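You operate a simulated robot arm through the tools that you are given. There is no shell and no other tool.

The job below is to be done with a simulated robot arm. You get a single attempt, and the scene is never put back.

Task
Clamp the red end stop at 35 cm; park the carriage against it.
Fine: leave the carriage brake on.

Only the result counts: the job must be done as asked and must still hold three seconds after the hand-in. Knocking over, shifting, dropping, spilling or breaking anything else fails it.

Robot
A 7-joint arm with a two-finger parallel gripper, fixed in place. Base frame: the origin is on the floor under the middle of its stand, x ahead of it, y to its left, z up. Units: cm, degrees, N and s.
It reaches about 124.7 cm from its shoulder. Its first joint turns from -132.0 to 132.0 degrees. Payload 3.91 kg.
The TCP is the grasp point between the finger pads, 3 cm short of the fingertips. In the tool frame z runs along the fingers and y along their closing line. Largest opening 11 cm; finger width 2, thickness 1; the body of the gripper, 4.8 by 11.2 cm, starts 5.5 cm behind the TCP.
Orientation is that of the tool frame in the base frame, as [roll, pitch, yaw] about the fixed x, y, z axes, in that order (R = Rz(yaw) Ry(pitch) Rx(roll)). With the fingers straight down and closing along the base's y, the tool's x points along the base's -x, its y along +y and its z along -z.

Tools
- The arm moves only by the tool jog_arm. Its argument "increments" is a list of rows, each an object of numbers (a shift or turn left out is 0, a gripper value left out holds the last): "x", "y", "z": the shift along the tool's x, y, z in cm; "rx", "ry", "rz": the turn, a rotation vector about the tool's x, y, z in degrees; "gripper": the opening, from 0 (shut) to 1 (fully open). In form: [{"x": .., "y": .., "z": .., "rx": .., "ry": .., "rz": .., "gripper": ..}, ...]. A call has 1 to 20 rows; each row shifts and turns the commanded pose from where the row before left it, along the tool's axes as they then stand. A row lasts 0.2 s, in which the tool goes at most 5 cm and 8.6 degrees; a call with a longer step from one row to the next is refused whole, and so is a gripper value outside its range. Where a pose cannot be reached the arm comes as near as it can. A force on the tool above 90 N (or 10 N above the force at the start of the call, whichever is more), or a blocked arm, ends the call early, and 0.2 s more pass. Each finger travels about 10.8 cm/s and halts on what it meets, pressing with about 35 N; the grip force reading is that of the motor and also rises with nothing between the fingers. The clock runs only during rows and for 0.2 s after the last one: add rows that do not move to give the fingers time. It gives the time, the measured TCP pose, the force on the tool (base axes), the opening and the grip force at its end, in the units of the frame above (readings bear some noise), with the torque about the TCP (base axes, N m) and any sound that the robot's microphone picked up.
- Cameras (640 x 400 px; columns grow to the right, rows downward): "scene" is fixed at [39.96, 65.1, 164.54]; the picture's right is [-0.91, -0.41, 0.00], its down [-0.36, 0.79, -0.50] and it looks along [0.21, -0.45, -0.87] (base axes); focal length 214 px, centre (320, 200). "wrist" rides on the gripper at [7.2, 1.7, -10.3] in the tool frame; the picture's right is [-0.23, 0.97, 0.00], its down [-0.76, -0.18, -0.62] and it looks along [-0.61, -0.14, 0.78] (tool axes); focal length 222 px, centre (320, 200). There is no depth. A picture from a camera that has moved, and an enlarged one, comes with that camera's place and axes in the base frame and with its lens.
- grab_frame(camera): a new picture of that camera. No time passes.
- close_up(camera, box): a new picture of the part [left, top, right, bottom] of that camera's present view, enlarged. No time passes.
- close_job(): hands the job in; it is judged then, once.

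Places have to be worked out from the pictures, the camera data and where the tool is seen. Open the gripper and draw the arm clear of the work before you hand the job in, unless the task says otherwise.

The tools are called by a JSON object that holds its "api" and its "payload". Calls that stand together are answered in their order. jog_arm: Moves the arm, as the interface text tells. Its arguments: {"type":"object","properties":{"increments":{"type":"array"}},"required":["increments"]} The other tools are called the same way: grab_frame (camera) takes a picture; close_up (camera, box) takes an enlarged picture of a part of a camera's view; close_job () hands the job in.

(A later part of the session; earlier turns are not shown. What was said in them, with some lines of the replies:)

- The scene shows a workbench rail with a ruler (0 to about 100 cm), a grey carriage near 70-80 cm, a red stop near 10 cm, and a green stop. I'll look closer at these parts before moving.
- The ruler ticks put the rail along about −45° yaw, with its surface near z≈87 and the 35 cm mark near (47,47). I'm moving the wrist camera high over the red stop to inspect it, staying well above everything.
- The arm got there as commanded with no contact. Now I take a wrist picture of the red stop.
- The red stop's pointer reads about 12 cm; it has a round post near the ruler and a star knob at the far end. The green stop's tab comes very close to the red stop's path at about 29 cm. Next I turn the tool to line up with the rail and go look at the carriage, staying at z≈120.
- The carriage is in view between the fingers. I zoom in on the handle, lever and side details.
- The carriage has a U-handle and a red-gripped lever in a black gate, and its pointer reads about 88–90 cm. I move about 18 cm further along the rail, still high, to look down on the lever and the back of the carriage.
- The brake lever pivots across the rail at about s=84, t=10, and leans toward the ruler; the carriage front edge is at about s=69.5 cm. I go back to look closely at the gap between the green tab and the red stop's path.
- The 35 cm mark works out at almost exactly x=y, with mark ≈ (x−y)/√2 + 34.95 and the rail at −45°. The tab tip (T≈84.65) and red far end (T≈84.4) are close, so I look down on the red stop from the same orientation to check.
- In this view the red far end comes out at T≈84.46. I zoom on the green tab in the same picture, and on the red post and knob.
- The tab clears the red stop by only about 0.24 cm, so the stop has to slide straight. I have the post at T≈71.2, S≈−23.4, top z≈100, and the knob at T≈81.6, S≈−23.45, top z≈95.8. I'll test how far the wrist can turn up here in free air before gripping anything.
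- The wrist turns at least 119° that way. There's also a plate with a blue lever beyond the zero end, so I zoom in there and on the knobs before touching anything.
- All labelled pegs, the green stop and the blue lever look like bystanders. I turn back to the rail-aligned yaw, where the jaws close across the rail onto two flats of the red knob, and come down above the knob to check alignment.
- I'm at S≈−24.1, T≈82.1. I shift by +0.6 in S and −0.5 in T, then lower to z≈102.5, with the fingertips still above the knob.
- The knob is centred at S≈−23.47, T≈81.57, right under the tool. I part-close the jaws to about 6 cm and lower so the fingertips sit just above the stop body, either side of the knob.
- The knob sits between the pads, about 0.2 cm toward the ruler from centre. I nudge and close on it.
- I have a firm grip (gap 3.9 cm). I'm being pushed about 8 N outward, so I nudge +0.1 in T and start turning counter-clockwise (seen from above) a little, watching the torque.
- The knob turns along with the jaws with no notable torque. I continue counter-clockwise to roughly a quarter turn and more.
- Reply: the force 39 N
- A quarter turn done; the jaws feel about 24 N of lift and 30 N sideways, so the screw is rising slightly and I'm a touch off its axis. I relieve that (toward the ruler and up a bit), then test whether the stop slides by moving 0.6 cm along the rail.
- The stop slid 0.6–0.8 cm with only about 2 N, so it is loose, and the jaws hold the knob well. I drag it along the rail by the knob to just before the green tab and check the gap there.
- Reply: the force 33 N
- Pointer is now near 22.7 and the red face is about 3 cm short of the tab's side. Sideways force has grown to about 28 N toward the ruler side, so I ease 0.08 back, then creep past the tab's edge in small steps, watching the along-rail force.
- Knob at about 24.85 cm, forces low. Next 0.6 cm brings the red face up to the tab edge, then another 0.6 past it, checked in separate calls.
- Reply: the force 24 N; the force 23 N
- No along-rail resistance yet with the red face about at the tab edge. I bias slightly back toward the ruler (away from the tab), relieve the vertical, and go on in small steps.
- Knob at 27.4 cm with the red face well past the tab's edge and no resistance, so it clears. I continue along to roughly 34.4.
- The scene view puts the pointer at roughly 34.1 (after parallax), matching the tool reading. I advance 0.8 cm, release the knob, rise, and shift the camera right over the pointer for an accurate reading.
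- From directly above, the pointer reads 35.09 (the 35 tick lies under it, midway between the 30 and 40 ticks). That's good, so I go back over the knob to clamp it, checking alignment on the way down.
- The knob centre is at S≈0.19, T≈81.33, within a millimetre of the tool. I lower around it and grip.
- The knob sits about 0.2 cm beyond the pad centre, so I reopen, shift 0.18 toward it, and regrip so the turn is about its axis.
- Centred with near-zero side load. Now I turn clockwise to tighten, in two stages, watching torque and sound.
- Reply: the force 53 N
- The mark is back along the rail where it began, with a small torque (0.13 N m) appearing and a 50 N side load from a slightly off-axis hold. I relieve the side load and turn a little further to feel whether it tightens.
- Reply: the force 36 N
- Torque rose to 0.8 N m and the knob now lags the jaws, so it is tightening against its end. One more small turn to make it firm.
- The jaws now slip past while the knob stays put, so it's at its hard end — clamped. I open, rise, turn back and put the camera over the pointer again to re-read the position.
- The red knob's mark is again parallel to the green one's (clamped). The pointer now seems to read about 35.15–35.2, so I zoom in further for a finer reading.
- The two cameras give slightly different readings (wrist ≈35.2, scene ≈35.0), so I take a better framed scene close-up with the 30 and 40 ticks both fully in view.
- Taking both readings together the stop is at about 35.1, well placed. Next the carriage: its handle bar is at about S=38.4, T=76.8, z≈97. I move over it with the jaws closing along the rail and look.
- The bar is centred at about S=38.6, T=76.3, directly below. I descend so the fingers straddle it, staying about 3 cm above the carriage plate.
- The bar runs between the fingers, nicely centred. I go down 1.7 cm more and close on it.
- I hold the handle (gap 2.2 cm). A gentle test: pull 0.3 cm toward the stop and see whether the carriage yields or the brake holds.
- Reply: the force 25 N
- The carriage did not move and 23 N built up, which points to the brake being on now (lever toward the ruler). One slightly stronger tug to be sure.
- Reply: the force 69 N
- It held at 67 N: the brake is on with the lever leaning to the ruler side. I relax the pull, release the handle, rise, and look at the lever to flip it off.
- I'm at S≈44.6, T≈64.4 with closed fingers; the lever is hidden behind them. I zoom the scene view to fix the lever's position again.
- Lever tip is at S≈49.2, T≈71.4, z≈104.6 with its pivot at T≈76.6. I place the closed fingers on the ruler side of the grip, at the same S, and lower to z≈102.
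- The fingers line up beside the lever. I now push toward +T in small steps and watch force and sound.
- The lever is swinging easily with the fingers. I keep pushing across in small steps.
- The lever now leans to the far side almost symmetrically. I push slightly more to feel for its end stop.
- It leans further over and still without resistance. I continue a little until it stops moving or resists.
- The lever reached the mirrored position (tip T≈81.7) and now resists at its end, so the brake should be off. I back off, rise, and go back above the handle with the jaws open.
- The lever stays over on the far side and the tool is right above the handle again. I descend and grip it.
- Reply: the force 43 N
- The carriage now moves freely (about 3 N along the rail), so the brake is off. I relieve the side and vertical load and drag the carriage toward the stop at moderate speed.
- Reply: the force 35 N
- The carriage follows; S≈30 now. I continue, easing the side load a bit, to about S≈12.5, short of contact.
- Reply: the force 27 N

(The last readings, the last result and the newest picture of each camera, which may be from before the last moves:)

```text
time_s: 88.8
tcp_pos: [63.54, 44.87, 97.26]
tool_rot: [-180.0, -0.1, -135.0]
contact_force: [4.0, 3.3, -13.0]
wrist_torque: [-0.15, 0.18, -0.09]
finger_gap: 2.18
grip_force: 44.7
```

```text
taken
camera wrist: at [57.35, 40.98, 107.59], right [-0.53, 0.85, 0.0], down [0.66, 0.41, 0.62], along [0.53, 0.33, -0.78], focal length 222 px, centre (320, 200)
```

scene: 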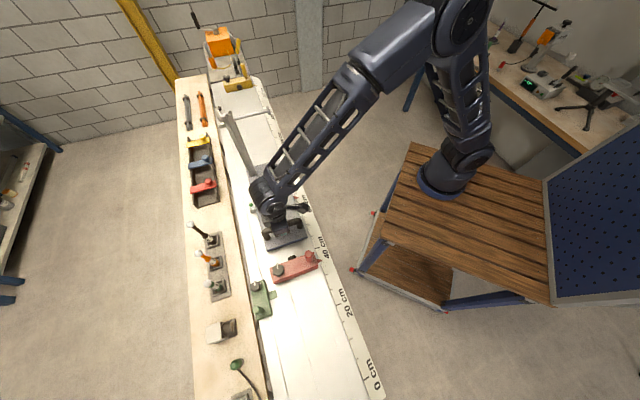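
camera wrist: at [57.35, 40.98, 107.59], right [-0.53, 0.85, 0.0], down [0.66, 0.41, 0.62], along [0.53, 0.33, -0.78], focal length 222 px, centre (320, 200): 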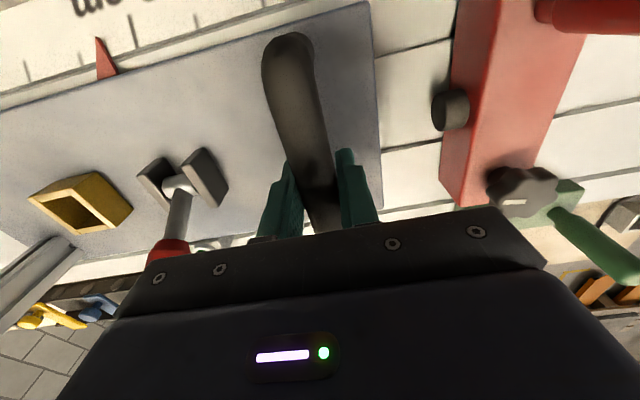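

The carriage (mast included) moves along; about 4 cm to go before the bumper. I close most of the gap, then creep to contact.

{"api": "jog_arm", "payload": {"increments": [{"y": 0.6}, {"y": 0.8}, {"y": 0.8}, {"y": 0.6}, {"y": 0.4}, {}]}}

{"api": "close_up", "payload": {"camera": "wrist", "box": [320, 0, 520, 220]}}

{"api": "close_up", "payload": {"camera": "scene", "box": [250, 200, 340, 290]}}

```text
time_s: 90.2
tcp_pos: [61.27, 47.11, 97.19]
tool_rot: [-180.0, -0.2, -135.0]
contact_force: [0.5, -4.1, -22.5]
wrist_torque: [-0.01, -0.02, 0.03]
finger_gap: 2.17
grip_force: 45.2
```

```text
1.82 times, centred on (420, 110) of wrist
camera zoom: at [55.06, 43.29, 107.6], right [-0.53, 0.85, 0.0], down [0.67, 0.41, 0.62], along [0.53, 0.33, -0.78], focal length 404 px, centre (138, 364)
```

zoom: 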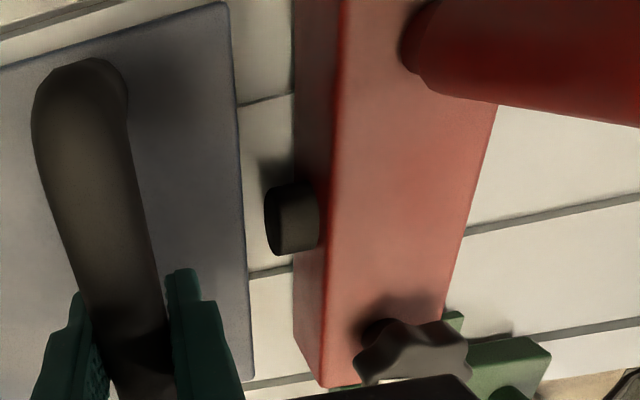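

```text
4.44 times, centred on (295, 245) of scene
camera zoom: at [39.96, 65.1, 164.54], right [-0.91, -0.41, 0.0], down [-0.36, 0.79, -0.5], along [0.21, -0.45, -0.87], focal length 953 px, centre (431, 0)
```

zoom: 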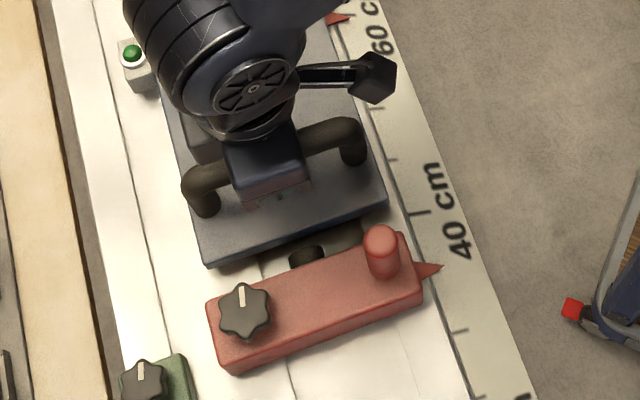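

About 1.2 cm left. I creep in with 0.2 cm steps and check the along-rail force after each short call.

{"api": "jog_arm", "payload": {"increments": [{"y": 0.2, "z": 0.05}, {"y": 0.2}, {"y": 0.2}, {"y": 0.2}, {}]}}

{"api": "jog_arm", "payload": {"increments": [{"y": 0.15}, {"y": 0.15}, {}]}}

{"api": "close_up", "payload": {"camera": "wrist", "box": [360, 40, 480, 160]}}

```text
time_s: 91.4
tcp_pos: [60.52, 47.8, 97.16]
tool_rot: [179.9, 0.0, -135.0]
contact_force: [-4.7, -7.1, -16.4]
wrist_torque: [0.03, -0.04, -0.05]
finger_gap: 2.18
grip_force: 44.6
```

```text
time_s: 92.2
tcp_pos: [60.46, 47.95, 97.18]
tool_rot: [-180.0, -0.1, -135.0]
contact_force: [-16.7, -20.3, -9.4]
wrist_torque: [-0.28, 0.25, 0.01]
finger_gap: 2.17
grip_force: 45.2
```

```text
3.33 times, centred on (420, 100) of wrist
camera zoom: at [54.23, 44.11, 107.6], right [-0.53, 0.85, 0.0], down [0.66, 0.41, 0.62], along [0.53, 0.33, -0.78], focal length 740 px, centre (-13, 533)
```

zoom: 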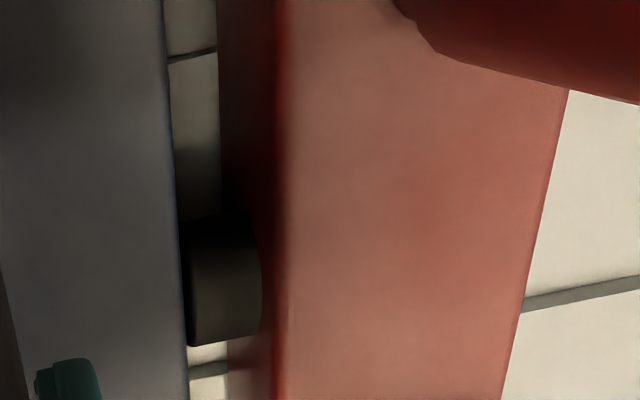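

The bumper is about to touch (S≈8.85). I creep in 0.1 cm steps, easing the side load, until the along-rail force rises.

{"api": "jog_arm", "payload": {"increments": [{"x": 0.1}, {"y": 0.1}, {"y": 0.1}, {}]}}

{"api": "jog_arm", "payload": {"increments": [{"y": 0.1}, {"y": 0.05}, {}]}}

{"api": "close_up", "payload": {"camera": "wrist", "box": [360, 40, 480, 160]}}

```text
time_s: 93.2
tcp_pos: [60.45, 47.96, 97.25]
tool_rot: [180.0, 0.0, -134.9]
contact_force: [9.2, -2.2, -18.5]
wrist_torque: [0.39, -0.33, 0.07]
finger_gap: 2.15
grip_force: 45.0
```

```text
time_s: 94.0
tcp_pos: [60.37, 48.0, 97.24]
tool_rot: [180.0, 0.0, -135.1]
contact_force: [27.9, -13.6, -9.6]
wrist_torque: [-0.08, 0.01, 0.15]
finger_gap: 2.16
grip_force: 45.1
```

```text
3.33 times, centred on (420, 100) of wrist
camera zoom: at [54.13, 44.19, 107.59], right [-0.53, 0.85, 0.0], down [0.66, 0.41, 0.62], along [0.53, 0.33, -0.78], focal length 740 px, centre (-13, 533)
```

zoom: 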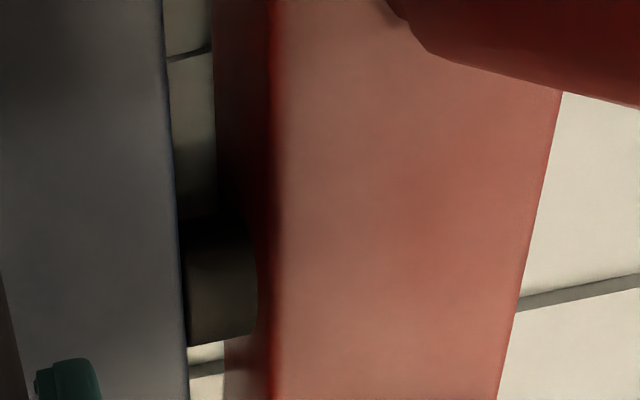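

Contact: about 29 N has built up along the rail at S≈8.75 with the bumper against the carriage. I relax most of the push so it won't spring, release the handle, rise, and look at the contact.

{"api": "jog_arm", "payload": {"increments": [{"y": -0.1}, {"y": -0.05}, {}]}}

```text
time_s: 94.8
tcp_pos: [60.38, 48.05, 97.22]
tool_rot: [179.9, 0.1, -135.0]
contact_force: [28.9, -0.2, -0.4]
wrist_torque: [-0.01, 0.11, -0.04]
finger_gap: 2.16
grip_force: 45.7
```

Still about 20 N of push, so I relax another 0.1 cm, then open and rise.

{"api": "jog_arm", "payload": {"increments": [{"y": -0.1, "x": -0.1}, {}, {"gripper": 0.55}, {}, {}, {"z": -4}, {"z": -4}, {"z": -4}, {"z": -3}, {}]}}

{"api": "grab_frame", "payload": {"camera": "wrist"}}

{"api": "close_up", "payload": {"camera": "wrist", "box": [330, 20, 450, 140]}}

{"api": "close_up", "payload": {"camera": "scene", "box": [260, 215, 340, 285]}}

```text
time_s: 97.0
tcp_pos: [60.47, 47.94, 111.97]
tool_rot: [179.9, 0.0, -135.1]
contact_force: [0.9, -0.3, -0.5]
wrist_torque: [0.0, -0.02, 0.02]
finger_gap: 6.08
grip_force: 0.0
```

```text
taken
camera wrist: at [54.19, 44.12, 122.46], right [-0.53, 0.85, 0.0], down [0.66, 0.41, 0.62], along [0.53, 0.33, -0.78], focal length 222 px, centre (320, 200)
```

wrist: 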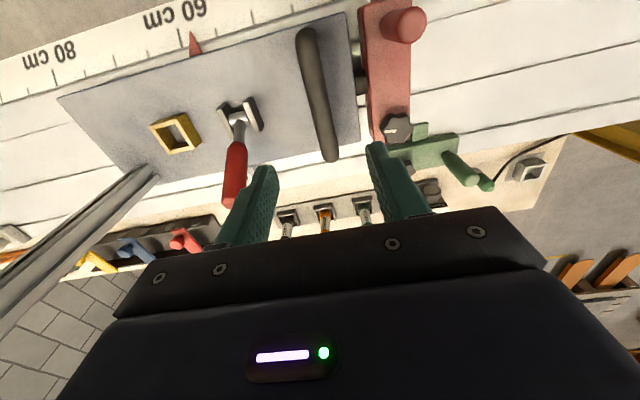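

```text
3.33 times, centred on (390, 80) of wrist
camera zoom: at [54.19, 44.12, 122.46], right [-0.53, 0.85, 0.0], down [0.66, 0.41, 0.62], along [0.53, 0.33, -0.78], focal length 740 px, centre (87, 600)
```

zoom: 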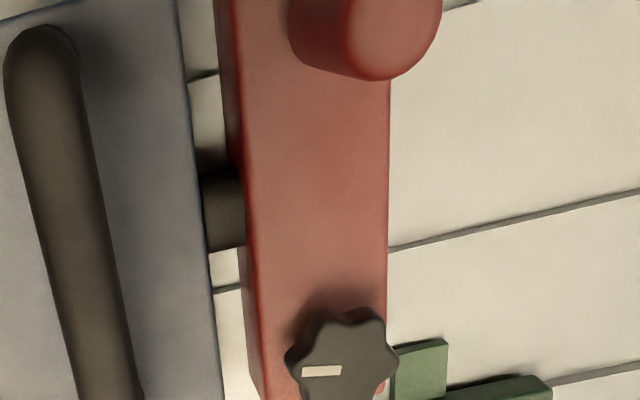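

```text
5.71 times, centred on (300, 250) of scene
camera zoom: at [39.96, 65.1, 164.54], right [-0.91, -0.41, 0.0], down [-0.36, 0.79, -0.5], along [0.21, -0.45, -0.87], focal length 1226 px, centre (434, -86)
```

zoom: 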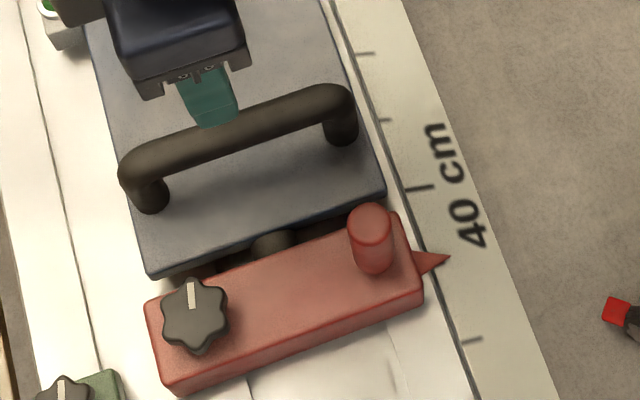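

The carriage sits against the bumper. Now to set the brake again: I move the closed fingers around to the far side of the lever (S≈19.3, T≈87), staying high, then look.

{"api": "jog_arm", "payload": {"increments": [{"x": -3.5, "gripper": 0}, {"x": -3.5}, {"x": -3.4}, {"y": -3.5}, {"y": -3.5}, {"y": -3.4}, {}, {}]}}

{"api": "close_up", "payload": {"camera": "wrist", "box": [180, 20, 460, 240]}}

{"api": "close_up", "payload": {"camera": "scene", "box": [220, 145, 310, 245]}}

```text
time_s: 98.8
tcp_pos: [75.07, 48.1, 112.12]
tool_rot: [180.0, 0.0, -135.0]
contact_force: [-0.7, -0.3, 0.9]
wrist_torque: [0.03, -0.03, 0.02]
finger_gap: 0.0
grip_force: 35.2
```

```text
1.82 times, centred on (320, 130) of wrist
camera zoom: at [68.83, 44.39, 122.53], right [-0.53, 0.85, 0.0], down [0.66, 0.41, 0.62], along [0.53, 0.33, -0.78], focal length 404 px, centre (320, 327)
```

zoom: 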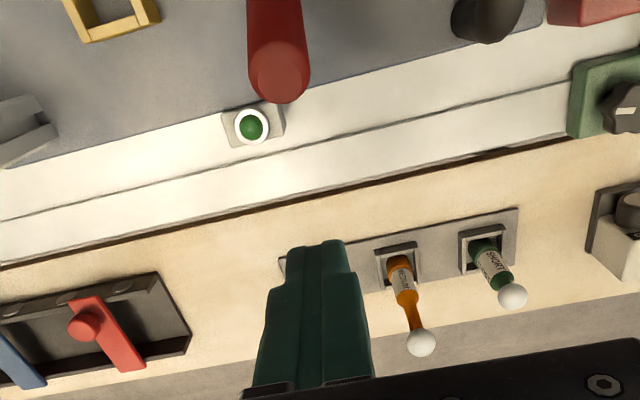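

```text
4.00 times, centred on (265, 195) of scene
camera zoom: at [39.96, 65.1, 164.54], right [-0.91, -0.41, 0.0], down [-0.36, 0.79, -0.5], along [0.21, -0.45, -0.87], focal length 858 px, centre (540, 220)
```

zoom: 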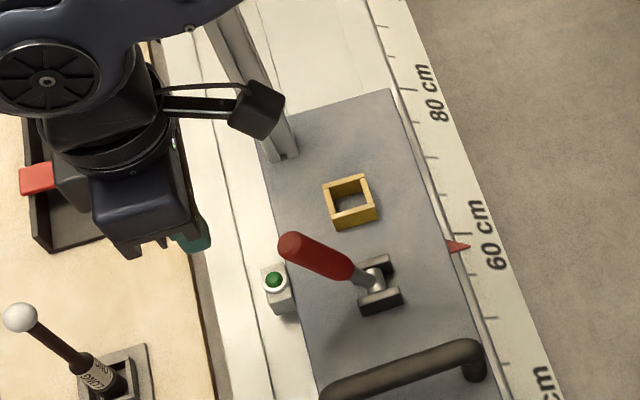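

The lever tip is at S≈19.3, T≈81.5, and my fingers are at S≈19.1, T≈87.1, clear of the lamp box, pegs and mast. I lower to z≈102 and then push the lever back toward the ruler.

{"api": "jog_arm", "payload": {"increments": [{"z": 3.5}, {"z": 3.5}, {"z": 3.1}, {}, {}]}}

{"api": "jog_arm", "payload": {"increments": [{"x": 0.8}, {"x": 0.8}, {"x": 0.8}, {"x": 0.8}, {"x": 0.6}, {}]}}

{"api": "close_up", "payload": {"camera": "scene", "box": [220, 145, 310, 245]}}

```text
time_s: 100.0
tcp_pos: [74.73, 48.17, 102.04]
tool_rot: [180.0, 0.1, -135.0]
contact_force: [0.2, -0.5, -0.3]
wrist_torque: [-0.01, 0.0, 0.01]
finger_gap: 0.0
grip_force: 34.9
```

```text
time_s: 101.4
tcp_pos: [72.62, 45.25, 102.33]
tool_rot: [-180.0, 0.0, -135.0]
contact_force: [0.4, 1.3, 0.9]
wrist_torque: [0.0, 0.01, 0.02]
finger_gap: 0.01
grip_force: 35.1
```

```text
4.00 times, centred on (265, 195) of scene
camera zoom: at [39.96, 65.1, 164.54], right [-0.91, -0.41, 0.0], down [-0.36, 0.79, -0.5], along [0.21, -0.45, -0.87], focal length 858 px, centre (540, 220)
```

zoom: 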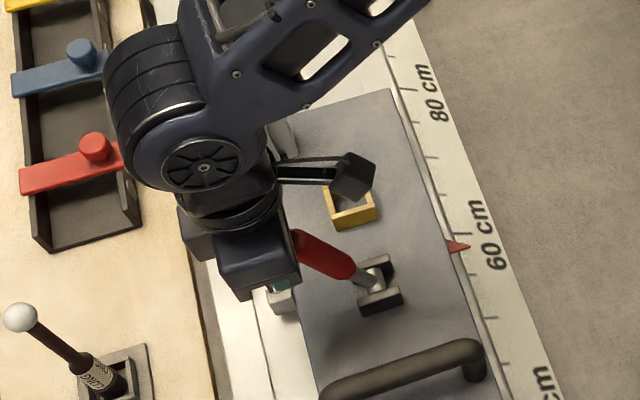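

The fingers are just at the lever. I push it across in steps toward the ruler side.

{"api": "jog_arm", "payload": {"increments": [{"x": 0.6}, {"x": 0.6}, {"x": 0.6}, {"x": 0.6}, {}]}}

{"api": "jog_arm", "payload": {"increments": [{"x": 0.6}, {"x": 0.6}, {"x": 0.6}, {"x": 0.6}, {}]}}

{"api": "close_up", "payload": {"camera": "scene", "box": [230, 155, 320, 255]}}

```text
time_s: 102.6
tcp_pos: [70.73, 43.55, 102.17]
tool_rot: [180.0, 0.0, -135.0]
contact_force: [0.6, 0.4, -0.1]
wrist_torque: [0.02, 0.03, -0.05]
finger_gap: 0.0
grip_force: 35.0
```

```text
time_s: 103.8
tcp_pos: [69.07, 41.91, 102.17]
tool_rot: [180.0, -0.1, -134.9]
contact_force: [0.8, 2.9, 2.3]
wrist_torque: [0.13, -0.01, -0.03]
finger_gap: 0.0
grip_force: 35.1
```

```text
4.00 times, centred on (275, 205) of scene
camera zoom: at [39.96, 65.1, 164.54], right [-0.91, -0.41, 0.0], down [-0.36, 0.79, -0.5], along [0.21, -0.45, -0.87], focal length 858 px, centre (500, 180)
```

zoom: 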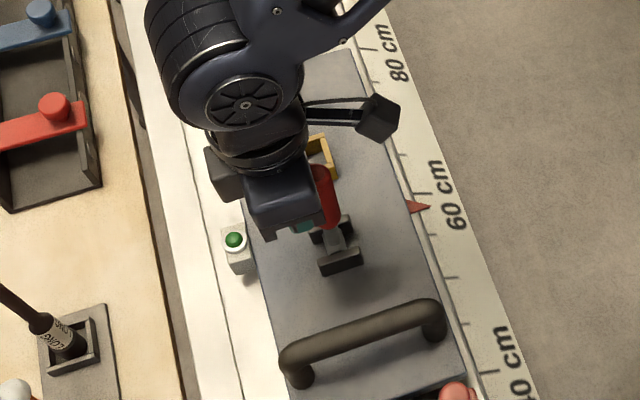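

The lever is past vertical. I push on in smaller steps to its end on the ruler side.

{"api": "jog_arm", "payload": {"increments": [{"x": 0.5}, {"x": 0.5}, {"x": 0.4}, {}]}}

{"api": "jog_arm", "payload": {"increments": [{"x": 0.3}, {"x": 0.3}, {}]}}

{"api": "close_up", "payload": {"camera": "scene", "box": [230, 155, 320, 255]}}

```text
time_s: 104.8
tcp_pos: [68.16, 41.1, 102.13]
tool_rot: [-179.9, 0.0, -134.9]
contact_force: [0.0, 0.4, -0.1]
wrist_torque: [-0.03, 0.02, 0.03]
finger_gap: 0.01
grip_force: 34.6
```

```text
time_s: 105.6
tcp_pos: [67.7, 40.59, 102.02]
tool_rot: [-179.9, 0.1, -135.0]
contact_force: [0.7, -0.3, -0.7]
wrist_torque: [-0.01, 0.04, -0.03]
finger_gap: 0.03
grip_force: 34.6
```

```text
4.00 times, centred on (275, 205) of scene
camera zoom: at [39.96, 65.1, 164.54], right [-0.91, -0.41, 0.0], down [-0.36, 0.79, -0.5], along [0.21, -0.45, -0.87], focal length 858 px, centre (500, 180)
```

zoom: 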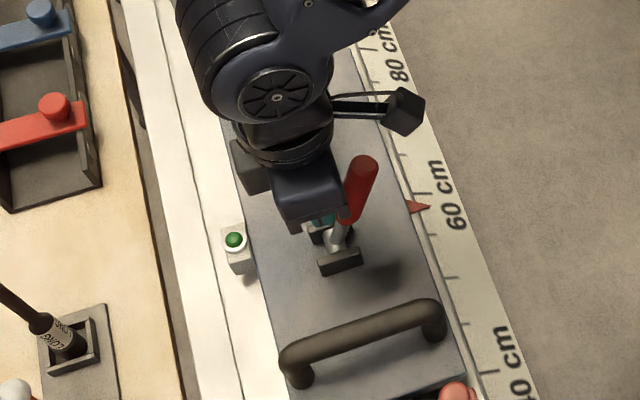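

It leans to the ruler side with no resistance yet. I push a little more until I feel the end stop.

{"api": "jog_arm", "payload": {"increments": [{"x": 0.25}, {"x": 0.2}, {}]}}

{"api": "jog_arm", "payload": {"increments": [{"x": 0.15}, {"x": 0.15}, {}]}}

{"api": "close_up", "payload": {"camera": "scene", "box": [230, 155, 320, 255]}}

```text
time_s: 106.4
tcp_pos: [67.42, 40.31, 102.15]
tool_rot: [-180.0, -0.1, -134.9]
contact_force: [7.2, 7.2, -2.0]
wrist_torque: [0.18, -0.23, 0.02]
finger_gap: 0.0
grip_force: 35.3
```

```text
time_s: 107.2
tcp_pos: [67.38, 40.31, 102.16]
tool_rot: [180.0, 0.4, -135.0]
contact_force: [49.2, 41.8, 11.0]
wrist_torque: [1.16, -1.45, 0.07]
finger_gap: 0.0
grip_force: 35.0
```

```text
4.00 times, centred on (275, 205) of scene
camera zoom: at [39.96, 65.1, 164.54], right [-0.91, -0.41, 0.0], down [-0.36, 0.79, -0.5], along [0.21, -0.45, -0.87], focal length 858 px, centre (500, 180)
```

zoom: 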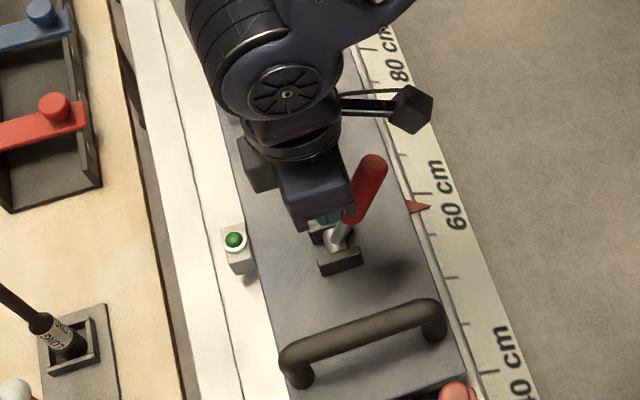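

The lever is hard against its ruler-side end (64 N), with the tip back at T≈71.3 as at the start. I back off, rise, and inspect the contact between carriage and bumper.

{"api": "jog_arm", "payload": {"increments": [{"x": -0.6}, {"x": -1}, {}, {"z": -4}, {"z": -4}, {"z": -4}, {}]}}

{"api": "close_up", "payload": {"camera": "scene", "box": [230, 155, 320, 255]}}

{"api": "close_up", "payload": {"camera": "scene", "box": [260, 215, 340, 285]}}

{"api": "grab_frame", "payload": {"camera": "wrist"}}

```text
time_s: 108.8
tcp_pos: [68.4, 41.5, 114.39]
tool_rot: [180.0, 0.0, -135.0]
contact_force: [0.7, 0.4, -0.1]
wrist_torque: [0.0, -0.02, -0.01]
finger_gap: 0.0
grip_force: 35.3
```

```text
4.00 times, centred on (275, 205) of scene
camera zoom: at [39.96, 65.1, 164.54], right [-0.91, -0.41, 0.0], down [-0.36, 0.79, -0.5], along [0.21, -0.45, -0.87], focal length 858 px, centre (500, 180)
```

zoom: 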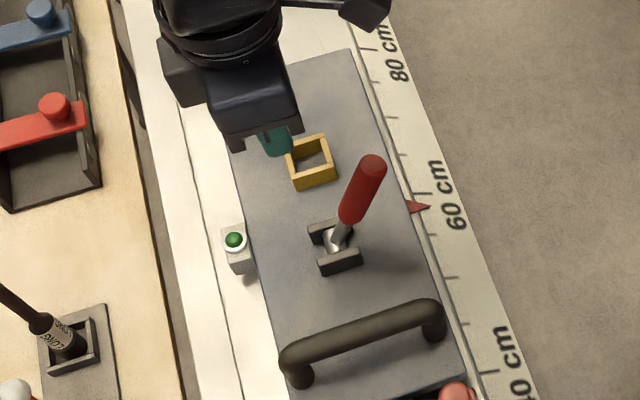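

```text
5.71 times, centred on (300, 250) of scene
camera zoom: at [39.96, 65.1, 164.54], right [-0.91, -0.41, 0.0], down [-0.36, 0.79, -0.5], along [0.21, -0.45, -0.87], focal length 1226 px, centre (434, -86)
```

zoom: 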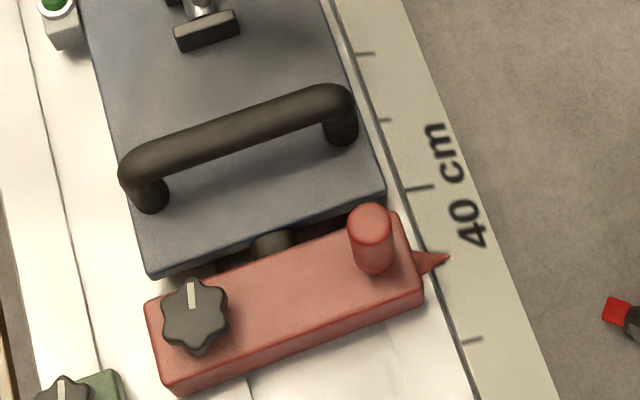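

```text
taken
camera wrist: at [62.18, 37.6, 124.72], right [-0.53, 0.85, 0.0], down [0.66, 0.41, 0.62], along [0.53, 0.33, -0.78], focal length 222 px, centre (320, 200)
```

wrist: 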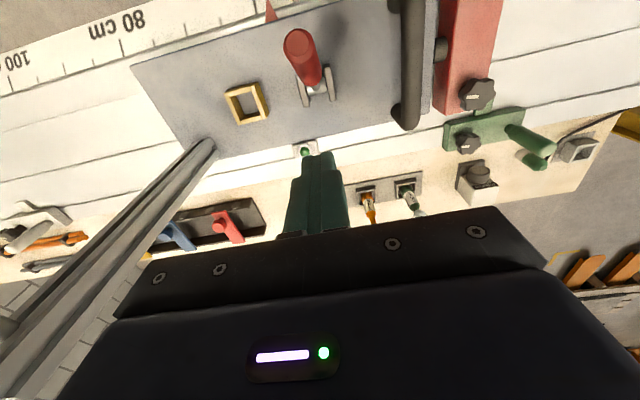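

The lever is back in its original leaning-to-ruler position. I put the wrist camera straight over the bumper to check there is no gap.

{"api": "jog_arm", "payload": {"increments": [{"y": 4.3, "x": -2}, {"y": 4.4, "x": -2}, {"y": 4.4, "x": -2}, {}, {}]}}

{"api": "grab_frame", "payload": {"camera": "wrist"}}

{"api": "close_up", "payload": {"camera": "wrist", "box": [285, 0, 355, 50]}}

```text
time_s: 110.0
tcp_pos: [63.29, 54.76, 114.37]
tool_rot: [-179.9, -0.1, -135.0]
contact_force: [0.3, 0.1, -1.1]
wrist_torque: [0.02, -0.03, 0.0]
finger_gap: 0.0
grip_force: 34.9
```

```text
taken
camera wrist: at [56.96, 50.84, 124.87], right [-0.53, 0.85, 0.0], down [0.66, 0.41, 0.62], along [0.53, 0.33, -0.78], focal length 222 px, centre (320, 200)
```

wrist: 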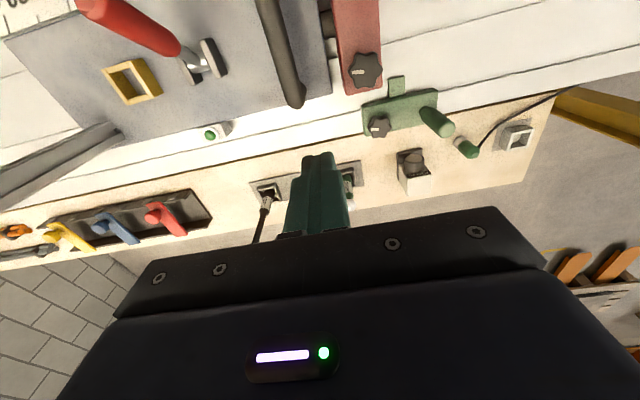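

```text
8.00 times, centred on (320, 25) of wrist
camera zoom: at [56.96, 50.84, 124.87], right [-0.53, 0.85, 0.0], down [0.66, 0.41, 0.62], along [0.53, 0.33, -0.78], focal length 1777 px, centre (320, 1600)
```

zoom: 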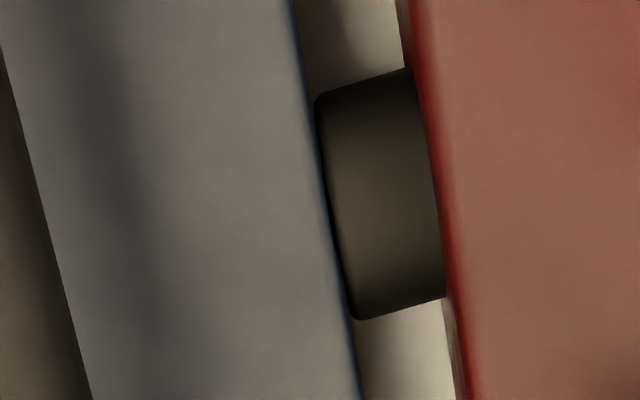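

The bumper is flush against the carriage with no gap. I re-read the stop's pointer from straight above to make sure the contact didn't shift it.

{"api": "jog_arm", "payload": {"increments": [{"y": 1.4, "x": 3.1}, {"y": 1.4, "x": 3.1}, {"y": 1.4, "x": 3.2, "z": 2}, {"z": 2}, {}, {}]}}

{"api": "close_up", "payload": {"camera": "wrist", "box": [260, 0, 380, 70]}}

{"api": "grab_frame", "payload": {"camera": "wrist"}}

```text
time_s: 111.4
tcp_pos: [53.68, 50.94, 110.3]
tool_rot: [180.0, 0.0, -134.9]
contact_force: [-0.4, -0.6, -0.6]
wrist_torque: [0.0, 0.0, -0.03]
finger_gap: 0.01
grip_force: 34.9
```

```text
5.33 times, centred on (320, 35) of wrist
camera zoom: at [47.51, 47.08, 120.65], right [-0.53, 0.85, 0.0], down [0.66, 0.41, 0.62], along [0.53, 0.33, -0.78], focal length 1185 px, centre (320, 1080)
```

zoom: 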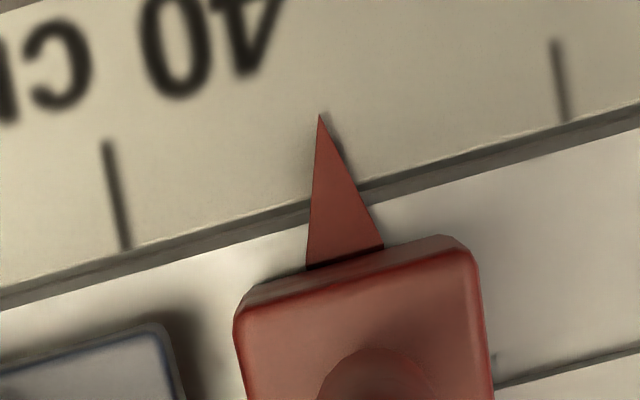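

```text
taken
camera wrist: at [47.51, 47.08, 120.65], right [-0.53, 0.85, 0.0], down [0.66, 0.41, 0.62], along [0.53, 0.33, -0.78], focal length 222 px, centre (320, 200)
```

wrist: 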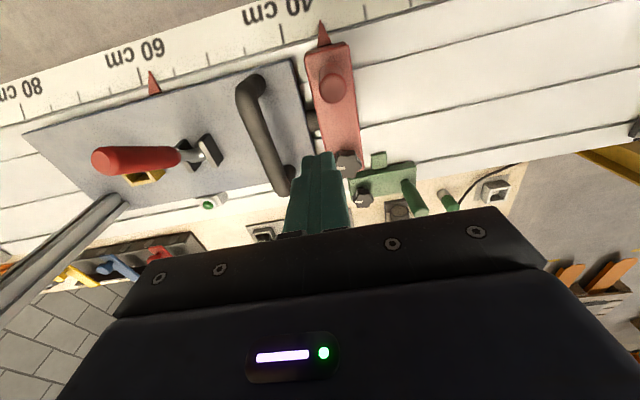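

The pointer reads about 35.15 and hasn't moved under contact, the lever is at its brake-on end, and the knob is tight. I open the gripper and withdraw up and back toward the robot, clear of the bench.

{"api": "jog_arm", "payload": {"increments": [{"z": -4, "gripper": 1}, {"z": -4}, {"z": -4}, {"z": -3, "x": 2}, {"x": 4}, {"x": 4}, {"x": 4}, {"x": 3}, {}, {}, {}]}}

{"api": "grab_frame", "payload": {"camera": "scene"}}

{"api": "close_up", "payload": {"camera": "scene", "box": [190, 140, 350, 340]}}

{"api": "close_up", "payload": {"camera": "scene", "box": [170, 20, 300, 200]}}

```text
time_s: 113.8
tcp_pos: [41.98, 39.0, 125.14]
tool_rot: [-180.0, 0.0, -135.0]
contact_force: [0.2, 0.2, 0.2]
wrist_torque: [0.0, 0.01, -0.01]
finger_gap: 11.01
grip_force: 0.1
```

```text
taken
```

scene: 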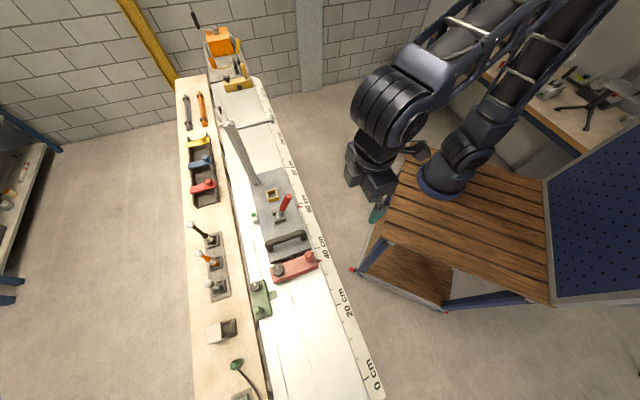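

```text
2.00 times, centred on (270, 240) of scene
camera zoom: at [39.96, 65.1, 164.54], right [-0.91, -0.41, 0.0], down [-0.36, 0.79, -0.5], along [0.21, -0.45, -0.87], focal length 429 px, centre (420, 120)
```

zoom: 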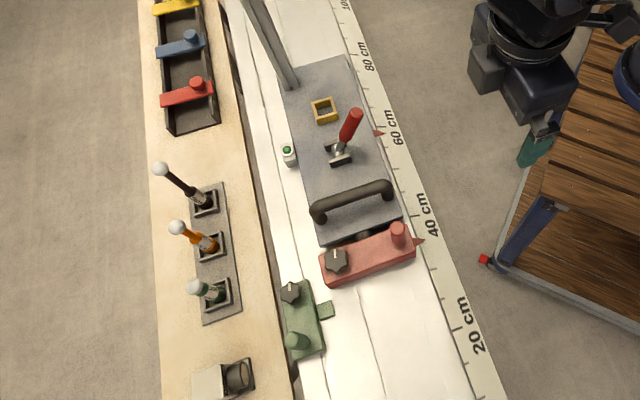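

```text
2.22 times, centred on (235, 110) of scene
camera zoom: at [39.96, 65.1, 164.54], right [-0.91, -0.41, 0.0], down [-0.36, 0.79, -0.5], along [0.21, -0.45, -0.87], focal length 477 px, centre (509, 400)
```

zoom: 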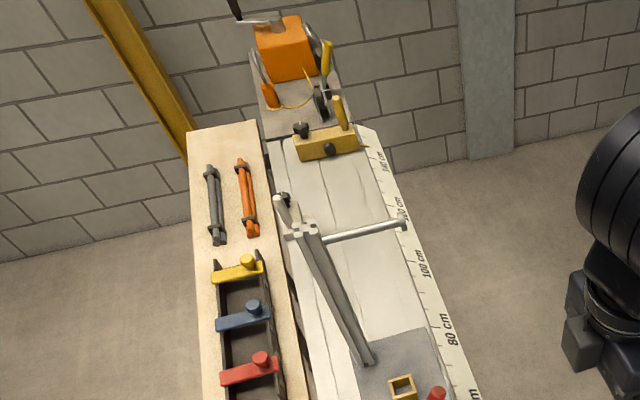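

The final views show the red stop clamped with its pointer at 35, the carriage against its bumper with the brake lever in its on position, the green stop and everything else undisturbed, and the arm clear with the gripper open. I hand the job in.

{"api": "close_job", "payload": {}}

```text
The job is handed in.
```

The red end stop is clamped at about 35.15 cm, the carriage is parked against it, and the carriage brake is on. I handed the job in, but no verdict on it has come back.

- **End stop:** Read from straight above, its pointer is about 1.5 mm past the 35 mark, give or take 1 mm. The knob is turned to its hard end. The stop stayed put when I pushed the carriage against it with about 29 N.
- **Carriage:** It sits flush against the stop's bumper, with no visible gap.
- **Brake:** The lever is hard against its ruler-side end. The carriage held against 67 N in that position at the start, so I take it as on. I did not pull on the carriage again after resetting it.
- **Everything else:** The red stop passed the green stop's tab with only about 2 mm to spare and did not touch it. Nothing else looks moved. The gripper is open and the arm is clear of the bench.
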